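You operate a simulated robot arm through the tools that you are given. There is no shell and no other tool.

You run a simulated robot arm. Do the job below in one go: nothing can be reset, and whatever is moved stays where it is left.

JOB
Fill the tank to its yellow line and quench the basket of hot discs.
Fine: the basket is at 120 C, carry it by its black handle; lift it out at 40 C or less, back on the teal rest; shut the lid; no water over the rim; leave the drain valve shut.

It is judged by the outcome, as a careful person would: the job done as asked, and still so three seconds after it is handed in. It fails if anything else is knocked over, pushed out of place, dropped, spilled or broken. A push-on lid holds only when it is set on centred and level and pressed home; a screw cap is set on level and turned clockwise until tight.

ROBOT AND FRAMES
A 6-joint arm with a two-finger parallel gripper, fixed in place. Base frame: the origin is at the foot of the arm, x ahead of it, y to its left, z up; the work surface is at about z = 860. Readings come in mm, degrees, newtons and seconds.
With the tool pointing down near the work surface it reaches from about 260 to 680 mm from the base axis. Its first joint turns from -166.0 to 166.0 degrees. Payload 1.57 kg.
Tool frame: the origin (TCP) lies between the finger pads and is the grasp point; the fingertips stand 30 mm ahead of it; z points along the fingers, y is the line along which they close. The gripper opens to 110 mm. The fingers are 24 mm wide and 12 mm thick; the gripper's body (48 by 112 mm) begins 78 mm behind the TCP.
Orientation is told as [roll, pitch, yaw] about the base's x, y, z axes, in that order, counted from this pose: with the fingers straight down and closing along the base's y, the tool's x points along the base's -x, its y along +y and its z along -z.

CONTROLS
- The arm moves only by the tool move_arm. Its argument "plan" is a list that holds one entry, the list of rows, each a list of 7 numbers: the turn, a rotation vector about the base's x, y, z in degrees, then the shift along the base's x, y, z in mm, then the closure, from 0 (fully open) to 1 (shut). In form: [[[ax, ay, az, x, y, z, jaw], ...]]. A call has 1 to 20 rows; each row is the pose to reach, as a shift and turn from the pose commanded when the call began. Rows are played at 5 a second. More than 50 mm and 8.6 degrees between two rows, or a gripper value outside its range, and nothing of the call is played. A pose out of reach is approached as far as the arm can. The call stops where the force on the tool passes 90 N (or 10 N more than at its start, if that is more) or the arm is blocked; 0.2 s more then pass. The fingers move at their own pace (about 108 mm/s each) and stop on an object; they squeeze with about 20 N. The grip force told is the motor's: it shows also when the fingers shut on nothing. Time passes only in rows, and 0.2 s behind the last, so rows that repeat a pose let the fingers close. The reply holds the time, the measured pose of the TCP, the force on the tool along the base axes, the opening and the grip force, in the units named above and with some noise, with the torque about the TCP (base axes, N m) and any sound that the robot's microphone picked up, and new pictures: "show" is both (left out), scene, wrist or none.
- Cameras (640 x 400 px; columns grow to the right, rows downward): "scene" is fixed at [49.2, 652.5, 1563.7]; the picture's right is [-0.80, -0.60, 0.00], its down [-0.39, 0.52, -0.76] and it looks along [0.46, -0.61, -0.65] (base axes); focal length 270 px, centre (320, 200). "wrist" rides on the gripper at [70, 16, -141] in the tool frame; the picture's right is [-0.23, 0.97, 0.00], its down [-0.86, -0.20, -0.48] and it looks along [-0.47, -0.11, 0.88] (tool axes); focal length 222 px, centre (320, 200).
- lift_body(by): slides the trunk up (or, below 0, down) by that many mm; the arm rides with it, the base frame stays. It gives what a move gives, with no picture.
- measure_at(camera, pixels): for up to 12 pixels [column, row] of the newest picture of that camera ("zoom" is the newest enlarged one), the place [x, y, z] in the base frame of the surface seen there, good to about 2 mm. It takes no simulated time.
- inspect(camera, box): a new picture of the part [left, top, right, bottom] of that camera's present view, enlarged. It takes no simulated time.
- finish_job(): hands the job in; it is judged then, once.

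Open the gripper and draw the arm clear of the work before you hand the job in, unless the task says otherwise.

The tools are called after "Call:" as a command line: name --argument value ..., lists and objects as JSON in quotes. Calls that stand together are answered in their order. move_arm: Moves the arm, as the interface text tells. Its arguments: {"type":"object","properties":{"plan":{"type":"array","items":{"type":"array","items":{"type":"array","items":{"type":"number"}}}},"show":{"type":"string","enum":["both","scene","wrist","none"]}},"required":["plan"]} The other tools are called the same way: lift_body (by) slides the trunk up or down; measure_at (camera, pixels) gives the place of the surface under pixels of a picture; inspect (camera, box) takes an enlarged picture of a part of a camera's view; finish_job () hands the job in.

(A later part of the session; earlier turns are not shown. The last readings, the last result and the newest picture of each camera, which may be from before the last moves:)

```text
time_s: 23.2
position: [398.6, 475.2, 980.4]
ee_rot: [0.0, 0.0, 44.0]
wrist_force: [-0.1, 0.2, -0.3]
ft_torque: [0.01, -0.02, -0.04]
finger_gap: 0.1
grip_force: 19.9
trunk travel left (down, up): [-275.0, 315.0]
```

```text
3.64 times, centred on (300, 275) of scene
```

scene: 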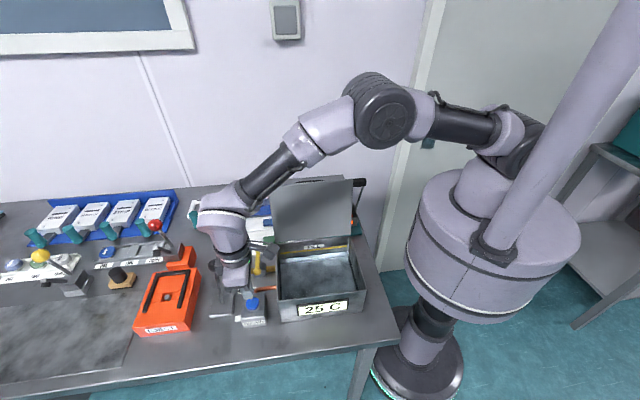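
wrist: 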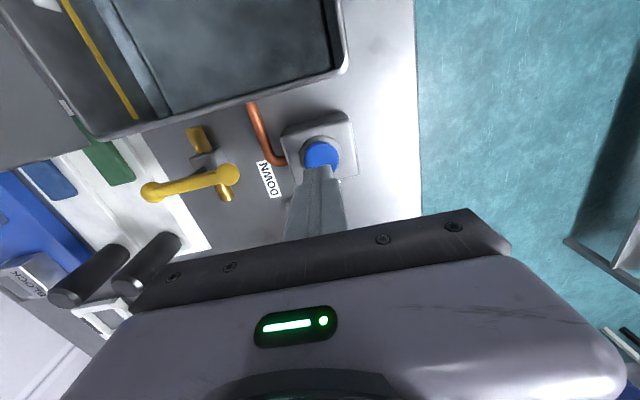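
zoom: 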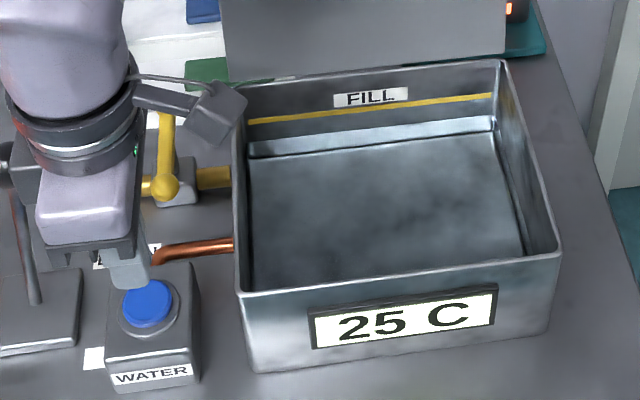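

Fingertips are centred over the button about 28 mm above it. I press down gently, a few mm of travel, and watch the force and water.

Call:
move_arm --plan '[[[0, 0, 0, -1, -1, -20, 1], [0, 0, 0, -1, -1, -27, 1], [0, 0, 0, -1, -1, -31, 1], [0, 0, 0, -1, -1, -34, 1]]]' --show "scene"

Call:
inspect --camera "scene" --box '[220, 220, 380, 330]'

```text
time_s: 24.2
position: [397.8, 474.1, 948.6]
ee_rot: [0.1, -0.1, 44.0]
wrist_force: [0.0, 0.2, 11.3]
ft_torque: [0.01, 0.0, 0.0]
finger_gap: 0.0
grip_force: 19.7
trunk travel left (down, up): [-275.0, 315.0]
heard: click
```

scene: 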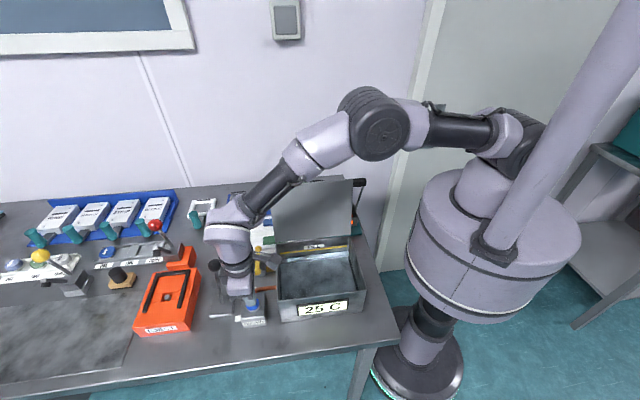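

```text
3.64 times, centred on (300, 275) of scene
```

zoom: 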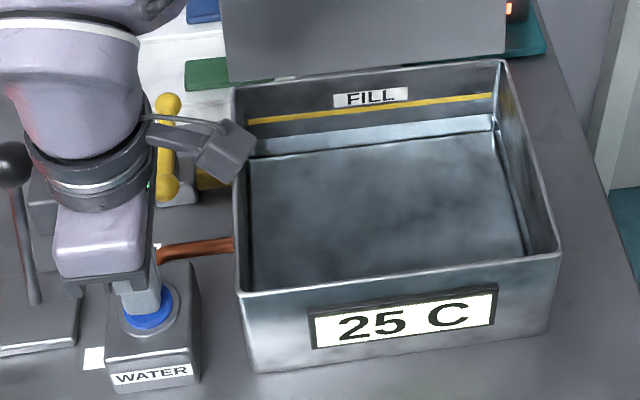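

A click was heard and 11 N shows on the button. I hold it for another moment and measure whether the level rises.

Call:
move_arm --plan '[[[0, 0, 0, 0, 0, 0, 1], [0, 0, 0, 0, 0, 0, 1], [0, 0, 0, 0, 0, 0, 1]]]' --show "scene"

Call:
inspect --camera "scene" --box '[220, 220, 380, 330]'

Call:
measure_at --camera "zoom" --pixels '[[300, 180], [400, 170], [350, 230], [450, 210], [300, 250], [420, 230], [280, 155], [480, 135], [250, 165]]'

```text
time_s: 25.0
position: [399.4, 474.8, 948.4]
ee_rot: [-0.1, -0.1, 44.1]
wrist_force: [1.1, 4.4, 18.2]
ft_torque: [0.14, -0.05, -0.02]
finger_gap: 0.0
grip_force: 19.8
trunk travel left (down, up): [-275.0, 315.0]
```

scene: 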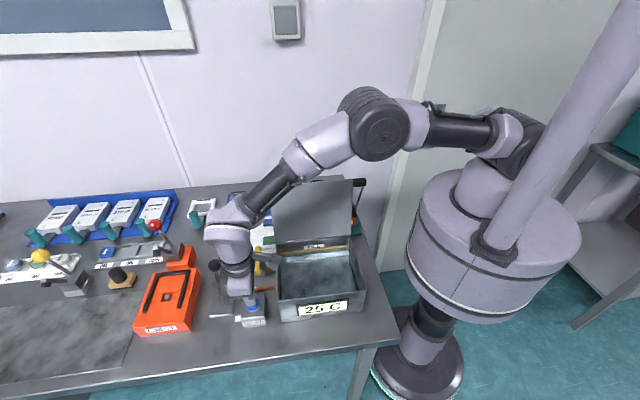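

```text
3.64 times, centred on (300, 275) of scene
```

zoom: 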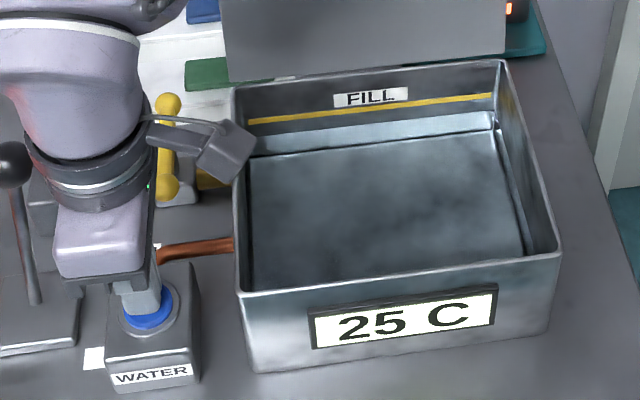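

```text
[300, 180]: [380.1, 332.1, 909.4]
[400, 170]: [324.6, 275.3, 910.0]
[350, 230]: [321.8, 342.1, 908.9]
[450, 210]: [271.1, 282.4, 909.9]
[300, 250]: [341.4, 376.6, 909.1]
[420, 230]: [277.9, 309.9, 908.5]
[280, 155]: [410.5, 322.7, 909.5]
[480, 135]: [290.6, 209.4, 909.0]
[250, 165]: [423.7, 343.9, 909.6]
```

The level has risen to z≈909 (about 6 mm/s). I lift off now to learn whether the flow stops on release.

Call:
move_arm --plan '[[[0, 0, 0, 0, 0, 8, 1], [0, 0, 0, 0, 0, 12, 1], [0, 0, 0, 0, 0, 12, 1]]]' --show "scene"

Call:
measure_at --camera "scene" --pixels '[[302, 269], [330, 267], [316, 283], [344, 278], [302, 289], [335, 283], [310, 275], [325, 275]]'

```text
time_s: 25.8
position: [398.6, 474.3, 958.6]
ee_rot: [0.0, 0.0, 44.1]
wrist_force: [0.4, 0.3, 0.9]
ft_torque: [0.04, 0.03, -0.01]
finger_gap: 0.2
grip_force: 19.6
trunk travel left (down, up): [-275.0, 315.0]
```

scene: 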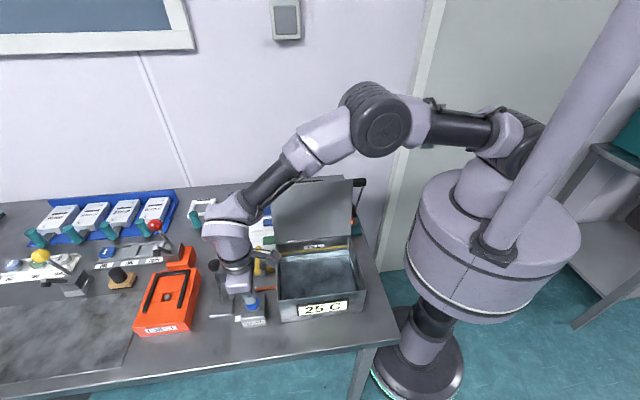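

```text
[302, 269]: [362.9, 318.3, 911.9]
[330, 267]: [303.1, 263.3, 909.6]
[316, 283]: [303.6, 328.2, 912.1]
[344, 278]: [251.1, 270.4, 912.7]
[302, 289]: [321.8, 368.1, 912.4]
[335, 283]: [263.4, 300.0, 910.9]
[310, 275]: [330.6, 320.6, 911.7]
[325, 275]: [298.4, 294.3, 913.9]
```

Level reads about 912. I wait a little more to see whether it still rises.

Call:
move_arm --plan '[[[0, 0, 0, 0, 0, 0, 1], [0, 0, 0, 0, 0, 0, 1]]]' --show "scene"

Call:
measure_at --camera "scene" --pixels '[[302, 269], [330, 267], [316, 283], [344, 278], [302, 289], [335, 283], [310, 275], [325, 275], [295, 280], [320, 288], [340, 268], [312, 265]]'

Call:
inspect --camera "scene" --box '[270, 230, 370, 300]'

```text
time_s: 26.4
position: [398.8, 474.6, 957.9]
ee_rot: [0.0, 0.0, 44.0]
wrist_force: [0.4, -0.2, 0.9]
ft_torque: [0.01, -0.02, 0.03]
finger_gap: 0.0
grip_force: 20.2
trunk travel left (down, up): [-275.0, 315.0]
```

scene: 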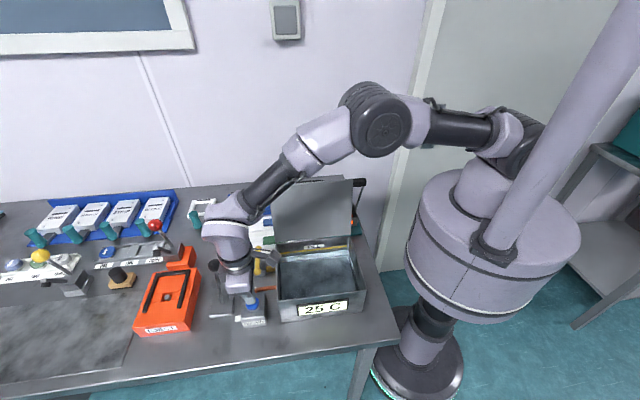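

```text
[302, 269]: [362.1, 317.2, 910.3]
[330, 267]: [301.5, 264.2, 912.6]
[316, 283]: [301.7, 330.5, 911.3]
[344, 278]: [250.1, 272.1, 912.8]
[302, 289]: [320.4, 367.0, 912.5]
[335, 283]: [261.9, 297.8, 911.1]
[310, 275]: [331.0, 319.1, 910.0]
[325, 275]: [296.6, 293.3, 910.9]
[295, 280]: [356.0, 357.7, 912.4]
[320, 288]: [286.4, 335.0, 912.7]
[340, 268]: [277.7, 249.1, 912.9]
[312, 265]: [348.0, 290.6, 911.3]
```

```text
5.71 times, centred on (320, 265) of scene
```

zoom: 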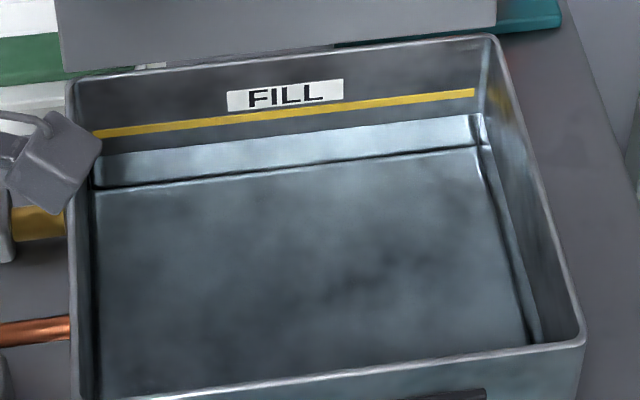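

The level stays at z≈911.7, so the flow stops on release. I check what the bright band under the yellow line is, to know exactly where the waterline meets the wall.

Call:
measure_at --camera "zoom" --pixels '[[300, 112], [300, 125], [300, 133], [300, 140], [300, 150], [300, 160], [300, 170], [200, 145], [200, 160], [200, 175], [400, 100], [400, 135]]'

```text
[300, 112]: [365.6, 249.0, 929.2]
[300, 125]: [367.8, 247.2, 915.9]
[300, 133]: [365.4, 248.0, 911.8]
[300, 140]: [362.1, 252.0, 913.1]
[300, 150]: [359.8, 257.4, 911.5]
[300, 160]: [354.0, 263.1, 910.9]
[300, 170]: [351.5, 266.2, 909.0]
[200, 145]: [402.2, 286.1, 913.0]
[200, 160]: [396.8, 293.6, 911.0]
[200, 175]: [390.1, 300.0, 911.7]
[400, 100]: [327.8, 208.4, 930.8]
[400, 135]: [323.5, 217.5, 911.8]
```

The waterline is at z≈911.7 and the yellow line's centre at about 927, so ~15 mm remain. I press again and hold about 1.2 s, then measure while still pressed.

Call:
move_arm --plan '[[[0, 0, 0, 0, 0, -6, 1], [0, 0, 0, 0, 0, -12, 1], [0, 0, 0, 0, 0, -12, 1], [0, 0, 0, 0, 0, -12, 1], [0, 0, 0, 0, 0, -12, 1], [0, 0, 0, 0, 0, -12, 1], [0, 0, 0, 0, 0, -12, 1]]]' --show "scene"

Call:
measure_at --camera "scene" --pixels '[[302, 269], [330, 267], [316, 283], [344, 278], [302, 289], [335, 283], [310, 275], [325, 275], [295, 280], [320, 288], [340, 268], [312, 265]]'

Call:
inspect --camera "scene" --box '[270, 230, 370, 300]'

```text
time_s: 28.0
position: [397.6, 474.2, 948.0]
ee_rot: [0.0, -0.2, 44.1]
wrist_force: [5.9, 6.7, 22.3]
ft_torque: [0.18, -0.1, -0.01]
finger_gap: 0.0
grip_force: 20.5
trunk travel left (down, up): [-275.0, 315.0]
heard: click
```

scene: 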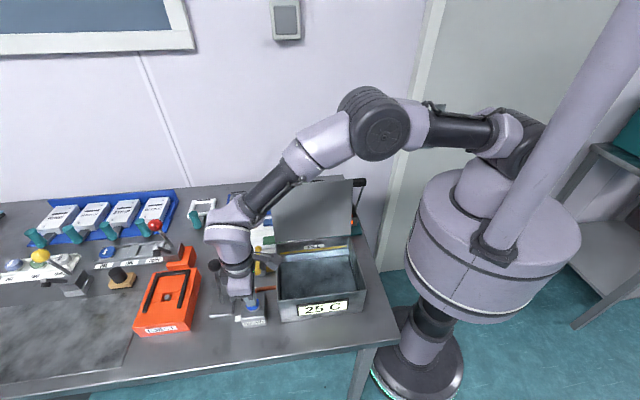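

```text
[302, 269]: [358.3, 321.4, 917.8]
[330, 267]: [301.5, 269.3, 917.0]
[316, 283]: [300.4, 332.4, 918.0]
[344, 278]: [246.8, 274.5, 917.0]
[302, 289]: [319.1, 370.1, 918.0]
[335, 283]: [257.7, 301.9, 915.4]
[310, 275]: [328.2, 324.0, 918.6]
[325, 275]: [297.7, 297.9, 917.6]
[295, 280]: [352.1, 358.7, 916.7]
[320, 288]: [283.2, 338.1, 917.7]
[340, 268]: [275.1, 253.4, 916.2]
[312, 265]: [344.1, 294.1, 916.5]
```

```text
5.71 times, centred on (320, 265) of scene
```

zoom: 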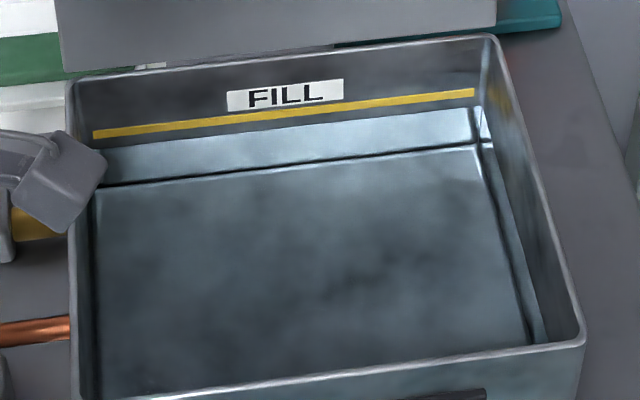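

Level is 917.2 now (about 4.5 mm/s), about 10 mm below the line. I hold 1.4 s more and measure again.

Call:
move_arm --plan '[[[0, 0, 0, 0, 0, 0, 1], [0, 0, 0, 0, 0, 0, 1], [0, 0, 0, 0, 0, 0, 1], [0, 0, 0, 0, 0, 0, 1], [0, 0, 0, 0, 0, 0, 1], [0, 0, 0, 0, 0, 0, 1]]]' --show "scene"

Call:
measure_at --camera "scene" --pixels '[[302, 269], [330, 267], [316, 283], [344, 278], [302, 289], [335, 283], [310, 275], [325, 275], [295, 280], [320, 288], [340, 268], [312, 265]]'

Call:
inspect --camera "scene" --box '[270, 230, 370, 300]'

```text
time_s: 29.4
position: [396.7, 473.9, 947.9]
ee_rot: [0.0, -0.1, 44.0]
wrist_force: [6.7, 8.7, 28.4]
ft_torque: [0.22, -0.17, 0.0]
finger_gap: 0.0
grip_force: 19.9
trunk travel left (down, up): [-275.0, 315.0]
```

scene: 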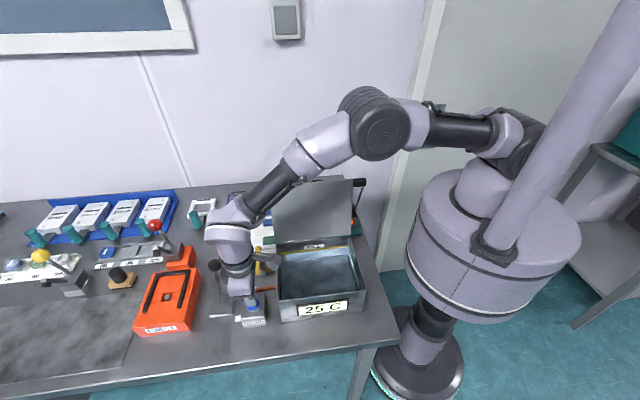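

```text
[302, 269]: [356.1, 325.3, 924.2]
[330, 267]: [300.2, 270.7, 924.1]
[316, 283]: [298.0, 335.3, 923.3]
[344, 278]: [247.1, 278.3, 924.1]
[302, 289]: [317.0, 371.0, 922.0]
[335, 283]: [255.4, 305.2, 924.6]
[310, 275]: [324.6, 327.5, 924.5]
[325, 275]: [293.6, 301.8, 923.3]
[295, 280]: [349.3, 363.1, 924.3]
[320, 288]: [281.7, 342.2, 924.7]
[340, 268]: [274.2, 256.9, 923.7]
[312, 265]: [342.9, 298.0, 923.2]
```

```text
5.71 times, centred on (320, 265) of scene
```

zoom: 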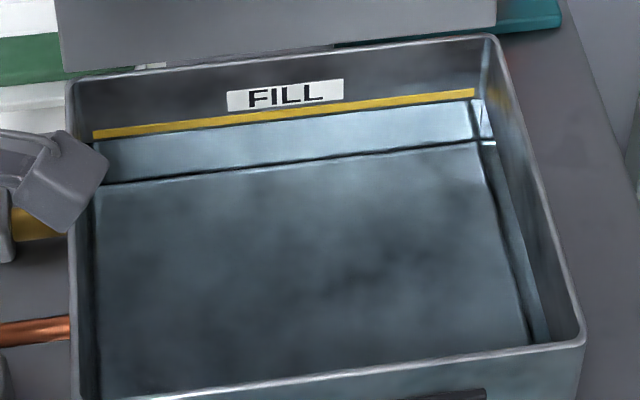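

Level is 923.8, almost at the underside of the line. Releasing lets about 2 mm more in, so I lift off now and check.

Call:
move_arm --plan '[[[0, 0, 0, 0, 0, 8, 1], [0, 0, 0, 0, 0, 12, 1], [0, 0, 0, 0, 0, 12, 1], [0, 0, 0, 0, 0, 12, 1]]]' --show "scene"

Call:
measure_at --camera "scene" --pixels '[[302, 269], [330, 267], [316, 283], [344, 278], [302, 289], [335, 283], [310, 275], [325, 275], [295, 280], [320, 288], [340, 268], [312, 265]]'

Call:
inspect --camera "scene" --box '[280, 232, 350, 270]'

```text
time_s: 30.4
position: [395.9, 472.9, 958.6]
ee_rot: [0.0, 0.0, 44.0]
wrist_force: [0.8, 0.6, 1.0]
ft_torque: [0.0, -0.01, -0.05]
finger_gap: 0.1
grip_force: 19.8
trunk travel left (down, up): [-275.0, 315.0]
```

scene: 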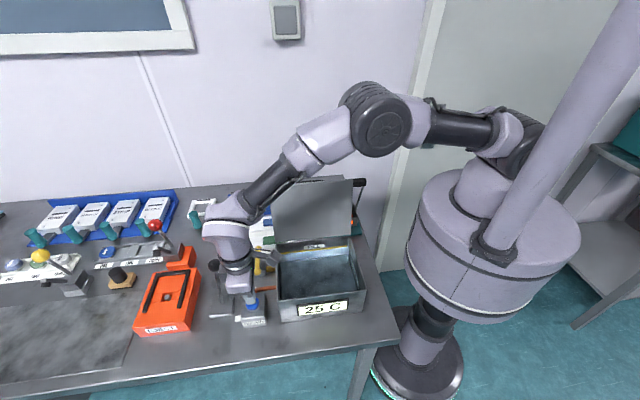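

```text
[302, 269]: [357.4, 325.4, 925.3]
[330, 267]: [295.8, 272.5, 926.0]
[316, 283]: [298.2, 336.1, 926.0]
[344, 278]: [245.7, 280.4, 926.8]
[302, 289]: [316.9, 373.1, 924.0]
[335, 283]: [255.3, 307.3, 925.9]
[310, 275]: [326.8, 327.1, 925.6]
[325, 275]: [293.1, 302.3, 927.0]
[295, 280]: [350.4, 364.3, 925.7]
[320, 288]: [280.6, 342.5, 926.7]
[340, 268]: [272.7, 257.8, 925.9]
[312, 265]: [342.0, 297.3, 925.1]
```

```text
9.14 times, centred on (315, 251) of scene
```

zoom: 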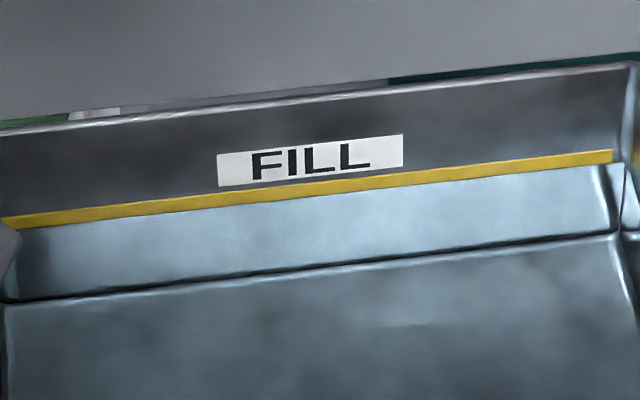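

The waterline (z≈925.8) now touches the lower edge of the yellow line. I measure the line's own height with many points.

Call:
measure_at --camera "zoom" --pixels '[[100, 212], [150, 206], [200, 201], [250, 195], [300, 190], [350, 185], [400, 180], [450, 175], [500, 169], [550, 163], [590, 158], [70, 215]]'

Call:
inspect --camera "scene" --box '[300, 240, 330, 258]'

```text
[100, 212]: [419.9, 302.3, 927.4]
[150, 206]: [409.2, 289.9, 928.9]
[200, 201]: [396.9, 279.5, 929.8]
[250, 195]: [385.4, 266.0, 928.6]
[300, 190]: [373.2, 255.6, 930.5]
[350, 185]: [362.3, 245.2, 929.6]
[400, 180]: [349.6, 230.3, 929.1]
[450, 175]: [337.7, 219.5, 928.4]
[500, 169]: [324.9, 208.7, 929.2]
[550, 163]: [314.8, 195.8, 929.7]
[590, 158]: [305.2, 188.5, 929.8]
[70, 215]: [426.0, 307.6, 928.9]
```

```text
16.00 times, centred on (315, 249) of scene
```

zoom: 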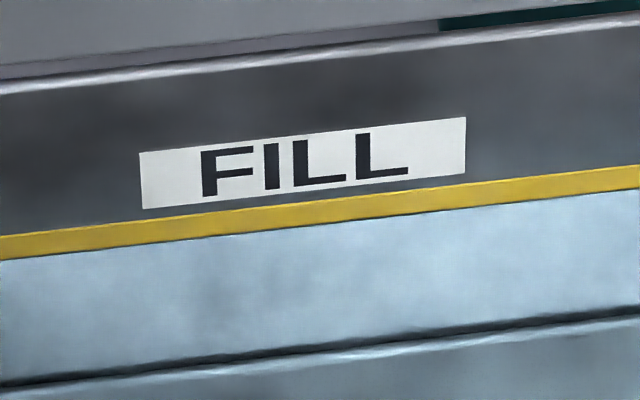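

The line's centre is z≈929.2 while the water is 925.8, so ~3 mm more. I give the button one short tap (about 0.6 s of flow).

Call:
move_arm --plan '[[[0, 0, 0, 1, 1, -6, 1], [0, 0, 0, 1, 1, -12, 1], [0, 0, 0, 1, 1, -12, 1], [0, 0, 0, 1, 1, -4, 1], [0, 0, 0, 1, 1, 0, 1], [0, 0, 0, 1, 1, 0, 1], [0, 0, 0, 1, 1, 0, 1]]]' --show "scene"

Call:
measure_at --camera "scene" --pixels '[[302, 269], [330, 267], [316, 283], [344, 278], [302, 289], [335, 283], [310, 275], [325, 275], [295, 280], [320, 288], [340, 268], [312, 265]]'

Call:
inspect --camera "scene" --box '[300, 240, 330, 258]'

```text
time_s: 32.0
position: [397.7, 474.1, 958.0]
ee_rot: [0.0, 0.0, 43.9]
wrist_force: [0.1, -0.1, -0.6]
ft_torque: [-0.02, -0.03, 0.04]
finger_gap: 0.1
grip_force: 20.3
trunk travel left (down, up): [-275.0, 315.0]
heard: click
```

scene: 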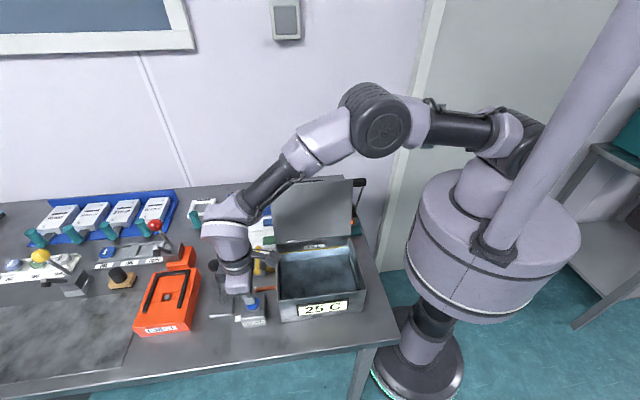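

```text
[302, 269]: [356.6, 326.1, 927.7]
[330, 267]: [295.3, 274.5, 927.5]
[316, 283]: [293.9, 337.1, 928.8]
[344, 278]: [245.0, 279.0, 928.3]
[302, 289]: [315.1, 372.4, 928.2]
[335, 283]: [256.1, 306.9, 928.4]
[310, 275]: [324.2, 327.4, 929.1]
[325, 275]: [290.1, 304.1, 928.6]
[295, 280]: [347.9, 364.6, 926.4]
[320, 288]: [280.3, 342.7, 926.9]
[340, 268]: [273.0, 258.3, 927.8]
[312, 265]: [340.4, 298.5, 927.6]
```

```text
16.00 times, centred on (315, 249) of scene
```

zoom: 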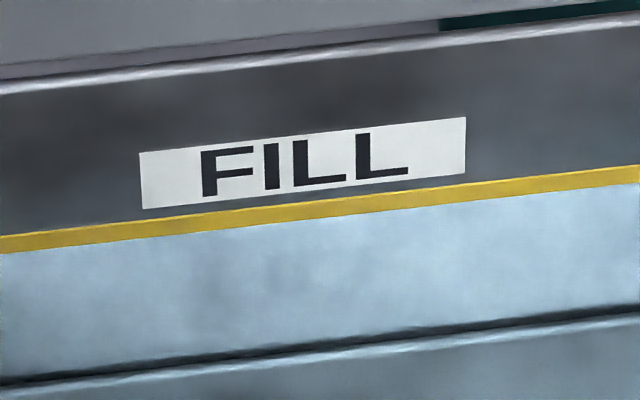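

The water stands at 928 within the yellow line's band. Next is the basket: I first check the wall's distance behind it and the basket handle geometry.

Call:
measure_at --camera "scene" --pixels '[[250, 140], [345, 150], [380, 200], [330, 170], [342, 177], [372, 262], [360, 180], [362, 190], [355, 182]]'

Call:
move_arm --plan '[[[0, 0, 0, 0, 0, 45, 1], [0, 0, 0, 0, 0, 90, 1], [0, 0, 0, 0, 0, 135, 1], [0, 0, 0, 0, 0, 180, 1], [0, 0, 0, 0, 0, 225, 1], [0, 0, 0, 0, 0, 270, 1], [0, 0, 0, 0, 0, 312, 1], [0, 0, 0, 0, -45, 312, 1], [0, 0, 0, 0, -90, 312, 1], [0, 0, 0, 0, -135, 312, 1], [0, 0, 0, 0, -180, 312, 0.8], [0, 0, 0, 0, -225, 312, 0.6], [0, 0, 0, 0, -270, 312, 0.4], [0, 0, 0, 0, -315, 312, 0.3], [0, 0, 0, 0, -315, 312, 0.3]]]' --show "both"

Call:
inspect --camera "wrist" --box '[180, 0, 500, 200]'

```text
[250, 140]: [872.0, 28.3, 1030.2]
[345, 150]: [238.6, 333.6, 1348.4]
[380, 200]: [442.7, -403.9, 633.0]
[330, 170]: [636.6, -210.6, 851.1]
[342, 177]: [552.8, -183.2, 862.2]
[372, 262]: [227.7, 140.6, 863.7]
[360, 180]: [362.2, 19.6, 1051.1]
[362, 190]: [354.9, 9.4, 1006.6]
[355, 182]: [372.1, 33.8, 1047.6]
```

```text
time_s: 35.2
position: [397.4, 160.5, 1272.7]
ee_rot: [0.0, -0.1, 44.0]
wrist_force: [0.8, 0.0, 0.7]
ft_torque: [-0.02, 0.0, 0.04]
finger_gap: 77.4
grip_force: 0.1
trunk travel left (down, up): [-275.0, 315.0]
```

scene: 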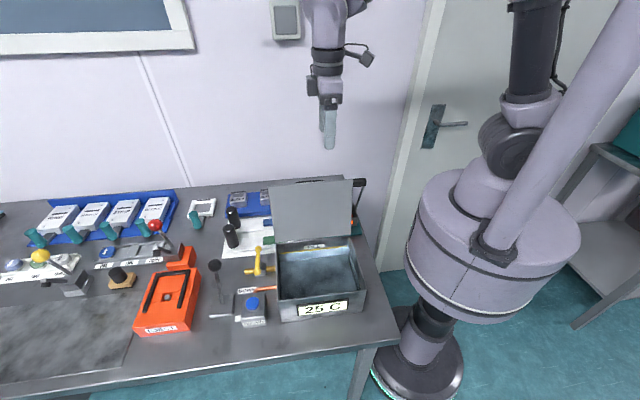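
wrist: 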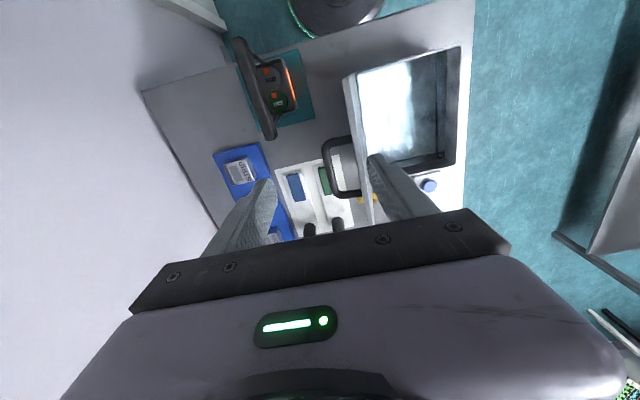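

```text
2.00 times, centred on (340, 100) of wrist
```

zoom: 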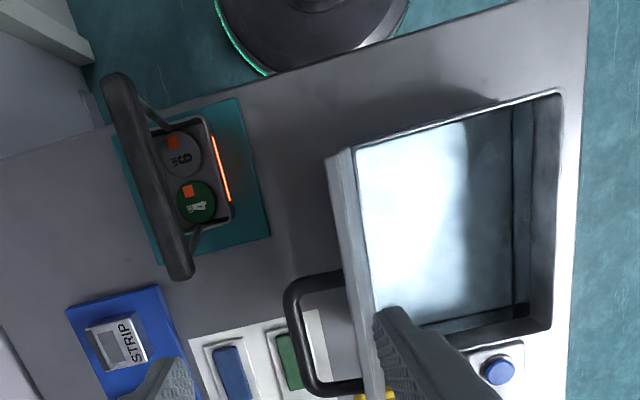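

The view is clear. I measure the basket, handle ends and teal rest corners here so I can return it to the same spot.

Call:
measure_at --camera "zoom" --pixels '[[112, 85], [182, 272], [130, 130], [148, 180], [165, 225], [238, 103], [267, 232], [165, 258], [206, 120], [232, 220], [205, 150], [150, 130]]'

Call:
inspect --camera "wrist" --box '[220, 20, 330, 150]'

Call:
measure_at --camera "zoom" --pixels '[[110, 70], [180, 330], [145, 190], [125, 190], [165, 190], [240, 80], [310, 270], [150, 390], [265, 95], [250, 160], [290, 150], [180, 100]]'

```text
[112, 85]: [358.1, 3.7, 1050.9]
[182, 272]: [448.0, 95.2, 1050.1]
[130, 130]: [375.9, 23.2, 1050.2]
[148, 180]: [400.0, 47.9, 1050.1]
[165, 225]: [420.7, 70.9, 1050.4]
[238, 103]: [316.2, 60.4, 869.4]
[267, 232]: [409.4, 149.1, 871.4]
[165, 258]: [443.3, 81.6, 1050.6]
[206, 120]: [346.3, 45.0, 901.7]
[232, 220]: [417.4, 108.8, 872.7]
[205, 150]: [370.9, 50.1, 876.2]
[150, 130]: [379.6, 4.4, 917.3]
```

```text
3.08 times, centred on (275, 85) of wrist
```

zoom: 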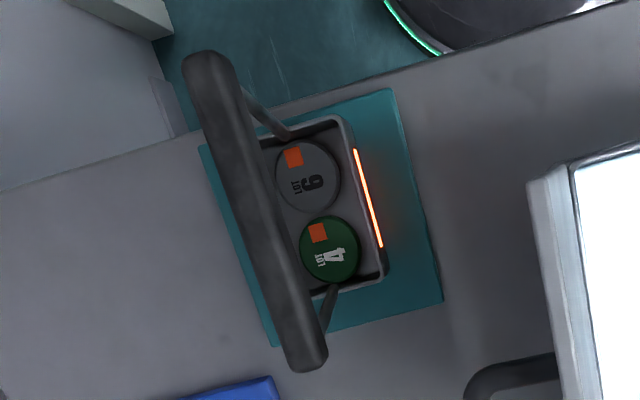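

```text
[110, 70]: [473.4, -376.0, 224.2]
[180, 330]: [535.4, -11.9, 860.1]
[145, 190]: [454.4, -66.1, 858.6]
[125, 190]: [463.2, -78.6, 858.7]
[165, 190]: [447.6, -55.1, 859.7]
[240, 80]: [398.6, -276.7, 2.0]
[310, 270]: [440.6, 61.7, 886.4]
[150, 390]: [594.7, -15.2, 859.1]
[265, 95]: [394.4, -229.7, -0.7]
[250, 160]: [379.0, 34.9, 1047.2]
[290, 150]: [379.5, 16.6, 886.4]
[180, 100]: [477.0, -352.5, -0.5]
```

I measure across the black handle's width, the teal rest corners and the disc positions in this last enlarged view.

Call:
measure_at --camera "zoom" --pixels '[[222, 200], [230, 198], [240, 195], [250, 192], [258, 190], [200, 70], [303, 350], [388, 95], [438, 298], [275, 340], [345, 125], [385, 265]]'

```text
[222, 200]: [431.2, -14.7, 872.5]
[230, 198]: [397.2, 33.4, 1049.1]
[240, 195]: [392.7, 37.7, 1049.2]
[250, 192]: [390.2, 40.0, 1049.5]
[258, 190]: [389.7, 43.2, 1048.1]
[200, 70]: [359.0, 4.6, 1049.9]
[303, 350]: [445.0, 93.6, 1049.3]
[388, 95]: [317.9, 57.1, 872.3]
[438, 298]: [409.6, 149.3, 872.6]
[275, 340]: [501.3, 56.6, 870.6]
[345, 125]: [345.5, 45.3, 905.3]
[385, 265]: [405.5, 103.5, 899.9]
```

The basket handle's centre is about (402,51), z 1032–1050, direction 45 degrees; the rest spans n 177–305 with the basket centred on it. I move over the handle and come down with open fingers astride it.

Call:
move_arm --plan '[[[0, 0, 0.5, 1.6, -36, 0, 0.3], [0, 0, 1, 3.2, -73, 0, 0.3], [0, 0, 1, 4.8, -109.5, 0, 0.3], [0, 0, 1, 4.8, -109.5, -45, 0.3], [0, 0, 1, 4.8, -109.5, -90, 0.3], [0, 0, 1, 4.8, -109.5, -135, 0.3], [0, 0, 1, 4.8, -109.5, -165, 0.3], [0, 0, 1, 4.8, -109.5, -165, 0.3]]]' --show "both"

Call:
inspect --camera "wrist" --box '[180, 0, 500, 240]'

Call:
inspect --camera "scene" --box '[260, 100, 420, 260]'

```text
time_s: 37.0
position: [404.6, 49.8, 1105.3]
ee_rot: [-0.1, 0.0, 45.1]
wrist_force: [0.4, -0.3, -0.3]
ft_torque: [-0.01, 0.02, 0.01]
finger_gap: 76.9
grip_force: 0.1
trunk travel left (down, up): [-275.0, 315.0]
```

scene: 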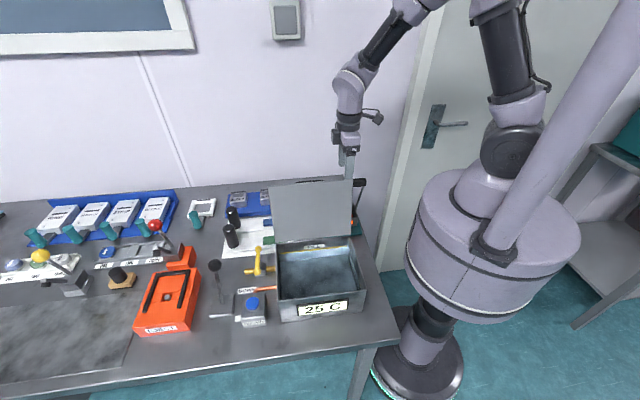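
wrist: 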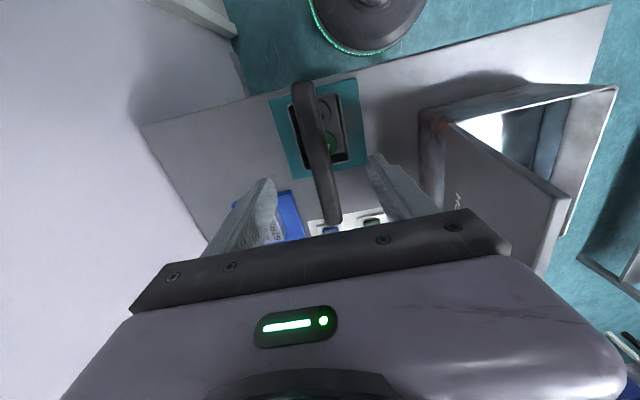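

```text
1.67 times, centred on (340, 120) of wrist
```

zoom: 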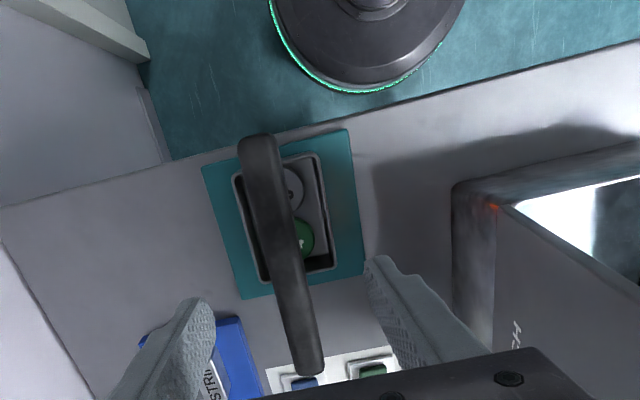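

```text
2.50 times, centred on (340, 180) of scene
```

zoom: 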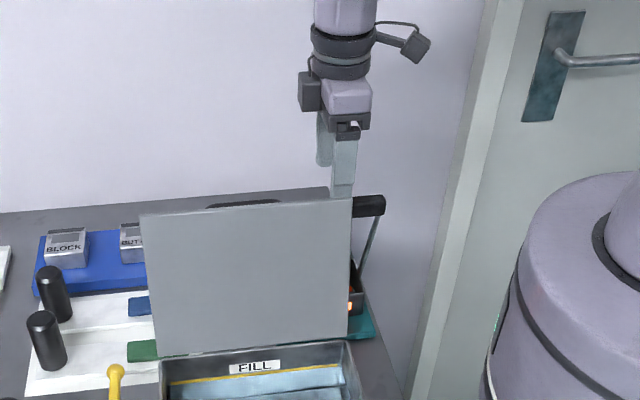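

The handle sits between the fingers. I measure the bar once more from this nearer view before going down.

Call:
inspect --camera "wrist" --box '[260, 60, 400, 240]'

Call:
measure_at --camera "wrist" --pixels '[[301, 90], [308, 120], [316, 150], [324, 180], [333, 212], [306, 152], [311, 151], [321, 149], [326, 148], [299, 86], [336, 220]]'

```text
2.22 times, centred on (330, 150) of wrist
```

zoom: 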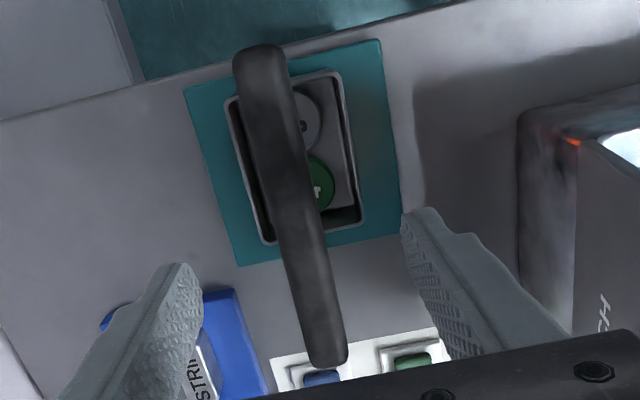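

```text
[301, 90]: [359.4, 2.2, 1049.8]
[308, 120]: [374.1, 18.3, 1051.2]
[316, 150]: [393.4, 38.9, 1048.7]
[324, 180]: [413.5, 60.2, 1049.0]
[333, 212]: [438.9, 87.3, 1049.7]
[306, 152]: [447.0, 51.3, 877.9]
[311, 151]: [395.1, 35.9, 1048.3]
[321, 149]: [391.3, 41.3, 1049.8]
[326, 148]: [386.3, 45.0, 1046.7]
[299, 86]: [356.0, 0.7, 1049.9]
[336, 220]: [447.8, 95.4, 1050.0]
```

Bar centre refined to (402,48) with top z≈1050 at ~46 degrees. I go down to z≈1041 and close on it.

Call:
move_arm --plan '[[[0, 0, 0.9, -2, -1.3, -30, 0.3], [0, 0, 0.9, -2, -1.3, -64, 0.3], [0, 0, 0.9, -2, -1.3, -64, 0.5], [0, 0, 0.9, -2, -1.3, -64, 0.7], [0, 0, 0.9, -2, -1.3, -64, 0.85], [0, 0, 0.9, -2, -1.3, -64, 1], [0, 0, 0.9, -2, -1.3, -64, 1], [0, 0, 0.9, -2, -1.3, -64, 1]]]' --show "both"

```text
time_s: 38.8
position: [402.9, 49.4, 1042.3]
ee_rot: [0.0, -0.1, 45.8]
wrist_force: [0.6, -0.3, -0.6]
ft_torque: [0.0, 0.03, 0.04]
finger_gap: 19.9
grip_force: 19.9
trunk travel left (down, up): [-275.0, 315.0]
```

scene: 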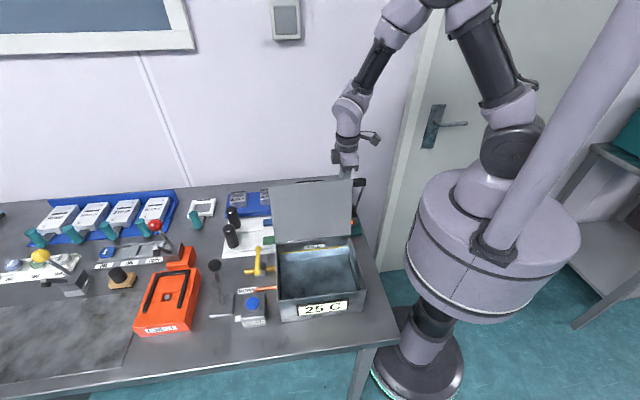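
wrist: 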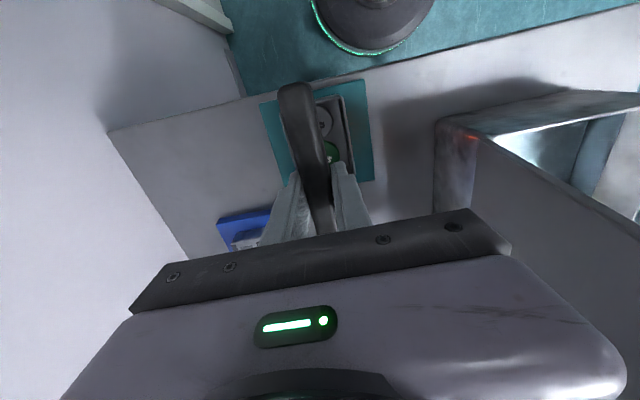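

The handle is gripped (20 mm gap, 20 N, no side force). I lift 20 mm gently to check weight and steadiness.

Call:
move_arm --plan '[[[0, 0, 0, 0, 0, 4, 1], [0, 0, 0, 0, 0, 10, 1], [0, 0, 0, 0, 0, 20, 1], [0, 0, 0, 0, 0, 25, 1], [0, 0, 0, 0, 0, 25, 1]]]' --show "wrist"

Call:
inspect --camera "wrist" --box '[230, 50, 410, 230]'

```text
time_s: 40.0
position: [400.3, 48.5, 1067.7]
ee_rot: [0.0, 0.0, 45.9]
wrist_force: [0.6, 0.2, -3.6]
ft_torque: [-0.01, -0.05, -0.01]
finger_gap: 19.7
grip_force: 19.9
trunk travel left (down, up): [-275.0, 315.0]
```

wrist: 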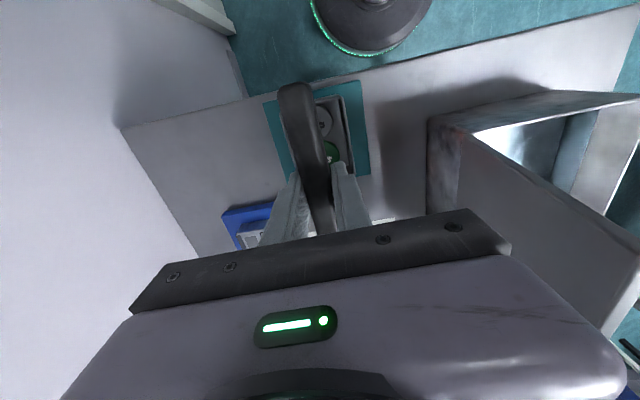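

```text
2.22 times, centred on (320, 140) of wrist
```

zoom: 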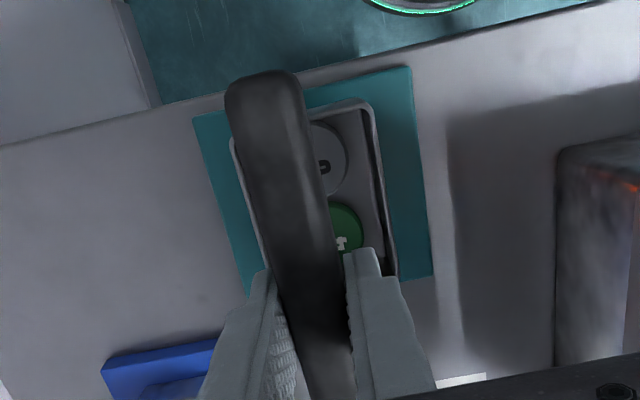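

The basket hangs level (about 4 N). I raise it to z≈1350 so its bottom clears the open lid's top (1147).

Call:
move_arm --plan '[[[0, 0, 0, 0, 0, 15, 1], [0, 0, 0, 0, 0, 40, 1], [0, 0, 0, 0, 0, 70, 1], [0, 0, 0, 0, 0, 100, 1], [0, 0, 0, 0, 0, 130, 1], [0, 0, 0, 0, 0, 160, 1], [0, 0, 0, 0, 0, 190, 1], [0, 0, 0, 0, 0, 220, 1], [0, 0, 0, 0, 0, 250, 1], [0, 0, 0, 0, 0, 272, 1], [0, 0, 0, 0, 0, 285, 1], [0, 0, 0, 0, 0, 285, 1]]]' --show "both"

```text
time_s: 42.6
position: [402.7, 49.1, 1353.1]
ee_rot: [0.0, 0.0, 46.0]
wrist_force: [0.2, 0.1, -3.4]
ft_torque: [0.0, -0.01, 0.03]
finger_gap: 20.0
grip_force: 19.7
trunk travel left (down, up): [-275.0, 315.0]
```

scene: 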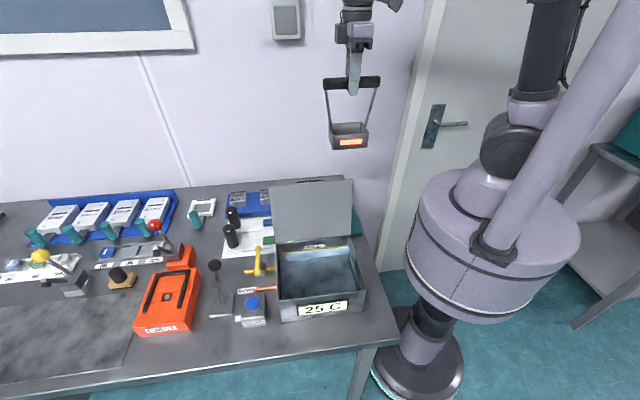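
wrist: 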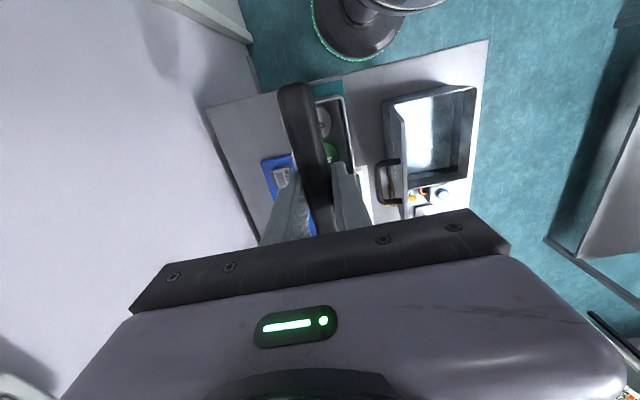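

The basket is up and level. I measure the tank's inner rim now to choose the exact lowering point.

Call:
inspect --camera "scene" --box '[265, 225, 375, 325]'

Call:
measure_at --camera "zoom" --pixels '[[75, 130], [345, 85], [398, 275], [85, 300], [150, 298], [300, 287], [200, 105], [370, 180], [72, 200], [250, 292], [200, 150], [80, 160]]'

```text
4.00 times, centred on (320, 275) of scene
```

zoom: 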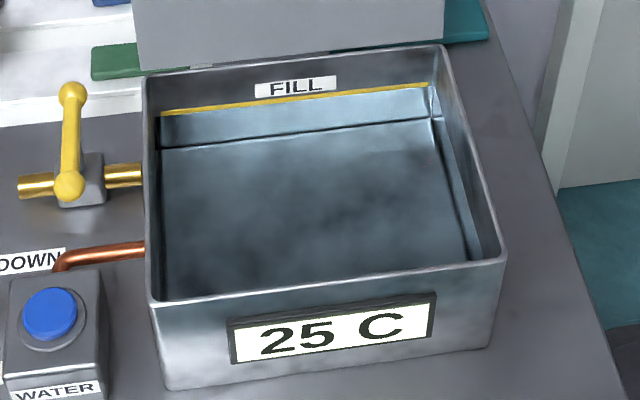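

```text
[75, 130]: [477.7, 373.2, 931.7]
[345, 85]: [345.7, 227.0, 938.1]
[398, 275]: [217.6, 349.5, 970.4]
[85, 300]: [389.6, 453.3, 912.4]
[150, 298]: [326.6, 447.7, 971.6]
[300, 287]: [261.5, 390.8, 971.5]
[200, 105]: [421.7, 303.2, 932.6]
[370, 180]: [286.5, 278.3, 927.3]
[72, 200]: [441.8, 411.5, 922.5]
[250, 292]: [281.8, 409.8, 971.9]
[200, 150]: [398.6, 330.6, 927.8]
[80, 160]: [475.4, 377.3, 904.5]
```

Inside of the tank spans n −97…72 and a 343…541, so I lower at (311,314). I carry the basket over the lid at this height, slowly, turning 2 degrees to align with the tank.

Call:
move_arm --plan '[[[0, 0, 0, -3.7, 10.6, 0, 1], [0, 0, -0.3, -11, 31.8, 0, 1], [0, 0, -0.6, -21, 61, 0, 1], [0, 0, -0.9, -32, 92.8, 0, 1], [0, 0, -1.2, -43, 124.6, 0, 1], [0, 0, -1.5, -53.9, 156.4, 0, 1], [0, 0, -1.8, -64.9, 188.2, 0, 1], [0, 0, -2, -75, 217.3, 0, 1], [0, 0, -2, -83.2, 241.2, 0, 1], [0, 0, -2, -88.7, 257, 0, 1], [0, 0, -2, -91.4, 265, 0, 1], [0, 0, -2, -91.4, 265, 0, 1]]]' --show "both"

Call:
inspect --camera "scene" --box '[220, 60, 420, 330]'

```text
time_s: 45.2
position: [310.2, 313.7, 1351.3]
ee_rot: [0.1, 0.0, 43.9]
wrist_force: [-0.1, -0.2, -4.4]
ft_torque: [0.02, 0.04, 0.01]
finger_gap: 20.2
grip_force: 20.2
trunk travel left (down, up): [-275.0, 315.0]
```

scene: 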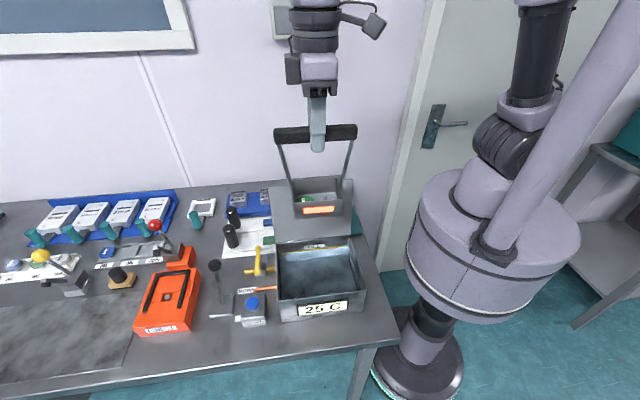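
wrist: 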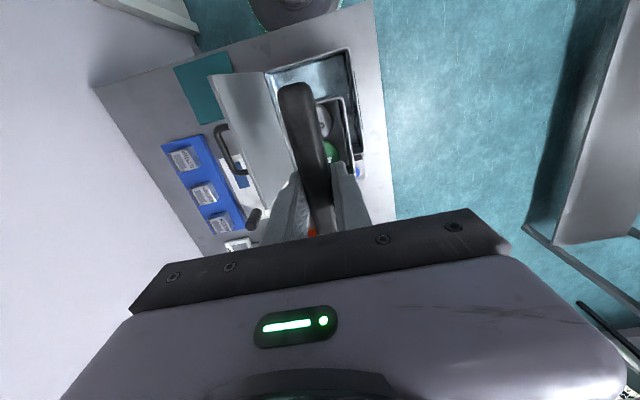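

```text
1.48 times, centred on (320, 195) of scene
```

zoom: 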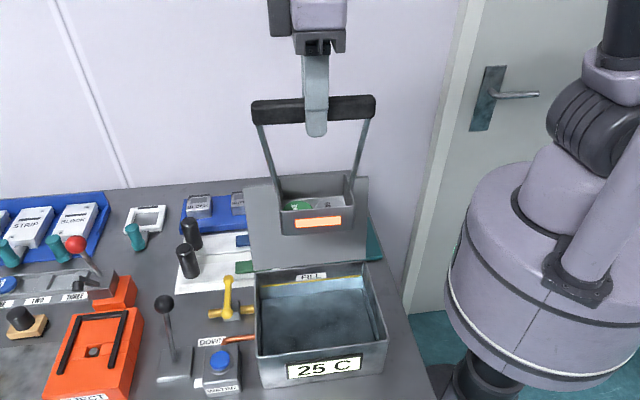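

The basket hangs centred over the tank. I lower it to just above the rim-level, then slow down towards the water.

Call:
move_arm --plan '[[[0, 0, 0, 0, 0, -10, 1], [0, 0, 0, 0, 0, -35, 1], [0, 0, 0, 0, 0, -65, 1], [0, 0, 0, 0, 0, -95, 1], [0, 0, 0, 0, 0, -125, 1], [0, 0, 0, 0, 0, -150, 1], [0, 0, 0, 0, 0, -170, 1], [0, 0, 0, 0, 0, -180, 1], [0, 0, 0, 0, 0, -180, 1]]]' --show "both"

Call:
inspect --camera "scene" --box '[240, 170, 400, 330]'

```text
time_s: 47.2
position: [307.4, 313.7, 1172.0]
ee_rot: [0.0, 0.0, 43.8]
wrist_force: [0.7, -0.1, -4.1]
ft_torque: [0.0, -0.01, -0.03]
finger_gap: 19.8
grip_force: 19.6
trunk travel left (down, up): [-275.0, 315.0]
```

scene: 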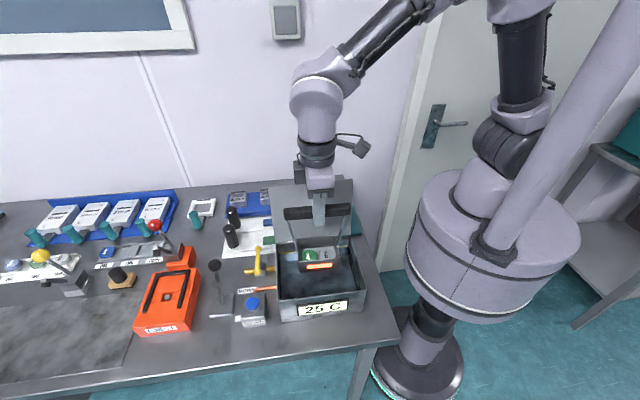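
wrist: 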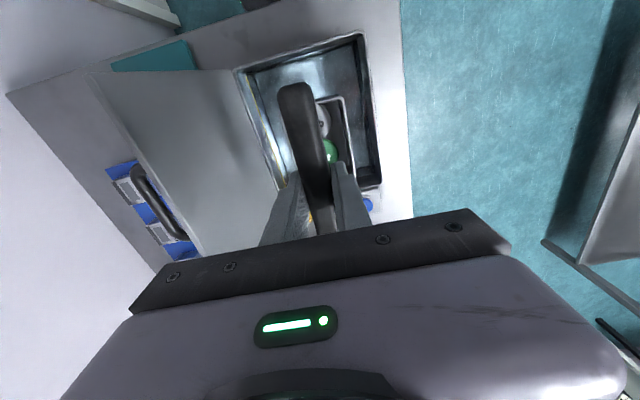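

```text
2.50 times, centred on (320, 250) of scene
```

zoom: 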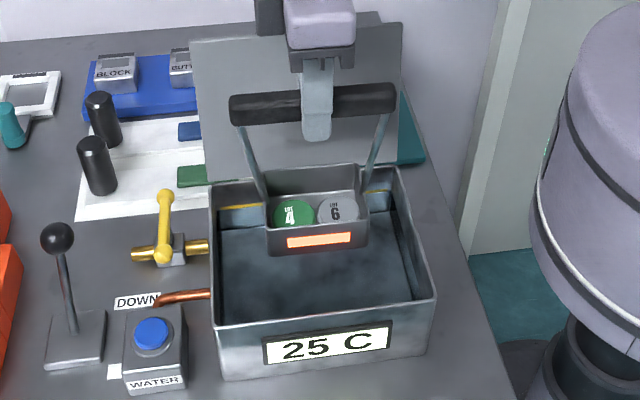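

I verify the basket's place relative to the tank walls before immersing.

Call:
measure_at --camera "zoom" --pixels '[[272, 250], [366, 243], [270, 222], [366, 215], [265, 180], [355, 170], [290, 215], [335, 210]]'

```text
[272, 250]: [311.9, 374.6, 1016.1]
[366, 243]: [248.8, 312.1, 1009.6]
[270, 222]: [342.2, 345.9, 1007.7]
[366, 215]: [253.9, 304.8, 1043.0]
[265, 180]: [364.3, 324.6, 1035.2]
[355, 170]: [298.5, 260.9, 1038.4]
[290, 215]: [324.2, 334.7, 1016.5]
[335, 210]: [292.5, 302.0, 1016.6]
```

The basket sits well inside the walls (≥40 mm margins). I lower it slowly into the water until the discs are well covered.

Call:
move_arm --plan '[[[0, 0, 0, 0, 0, -10, 1], [0, 0, 0, 0, 0, -28, 1], [0, 0, 0, 0, 0, -48, 1], [0, 0, 0, 0, 0, -65, 1], [0, 0, 0, 0, 0, -78, 1], [0, 0, 0, 0, 0, -90, 1], [0, 0, 0, 0, 0, -100, 1], [0, 0, 0, 0, 0, -108, 1], [0, 0, 0, 0, 0, -114, 1], [0, 0, 0, 0, 0, -118, 1], [0, 0, 0, 0, 0, -121, 1]]]' --show "both"

Call:
inspect --camera "scene" --box '[240, 200, 400, 330]'

```text
time_s: 49.6
position: [309.9, 314.8, 1050.2]
ee_rot: [0.0, 0.0, 43.9]
wrist_force: [0.2, 0.1, -3.0]
ft_torque: [0.01, 0.04, -0.01]
finger_gap: 20.0
grip_force: 19.6
trunk travel left (down, up): [-275.0, 315.0]
```

scene: 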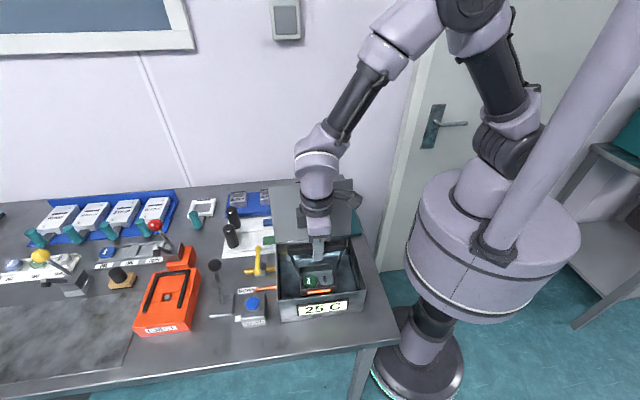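
wrist: 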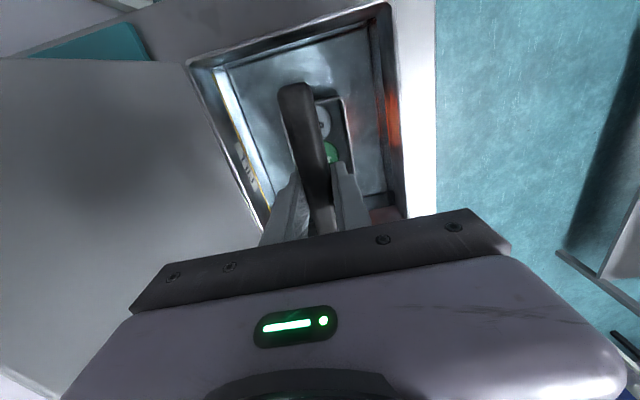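

```text
3.08 times, centred on (320, 265) of scene
```

zoom: 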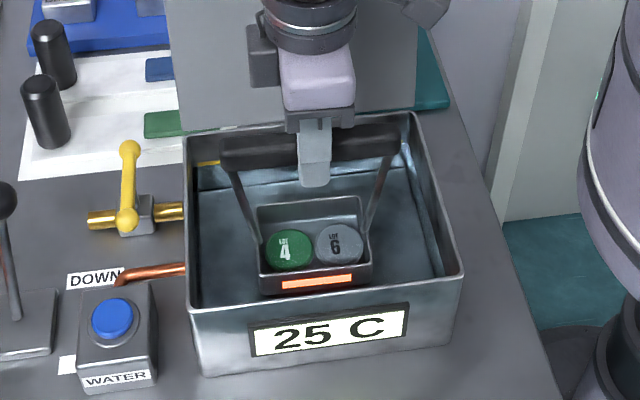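

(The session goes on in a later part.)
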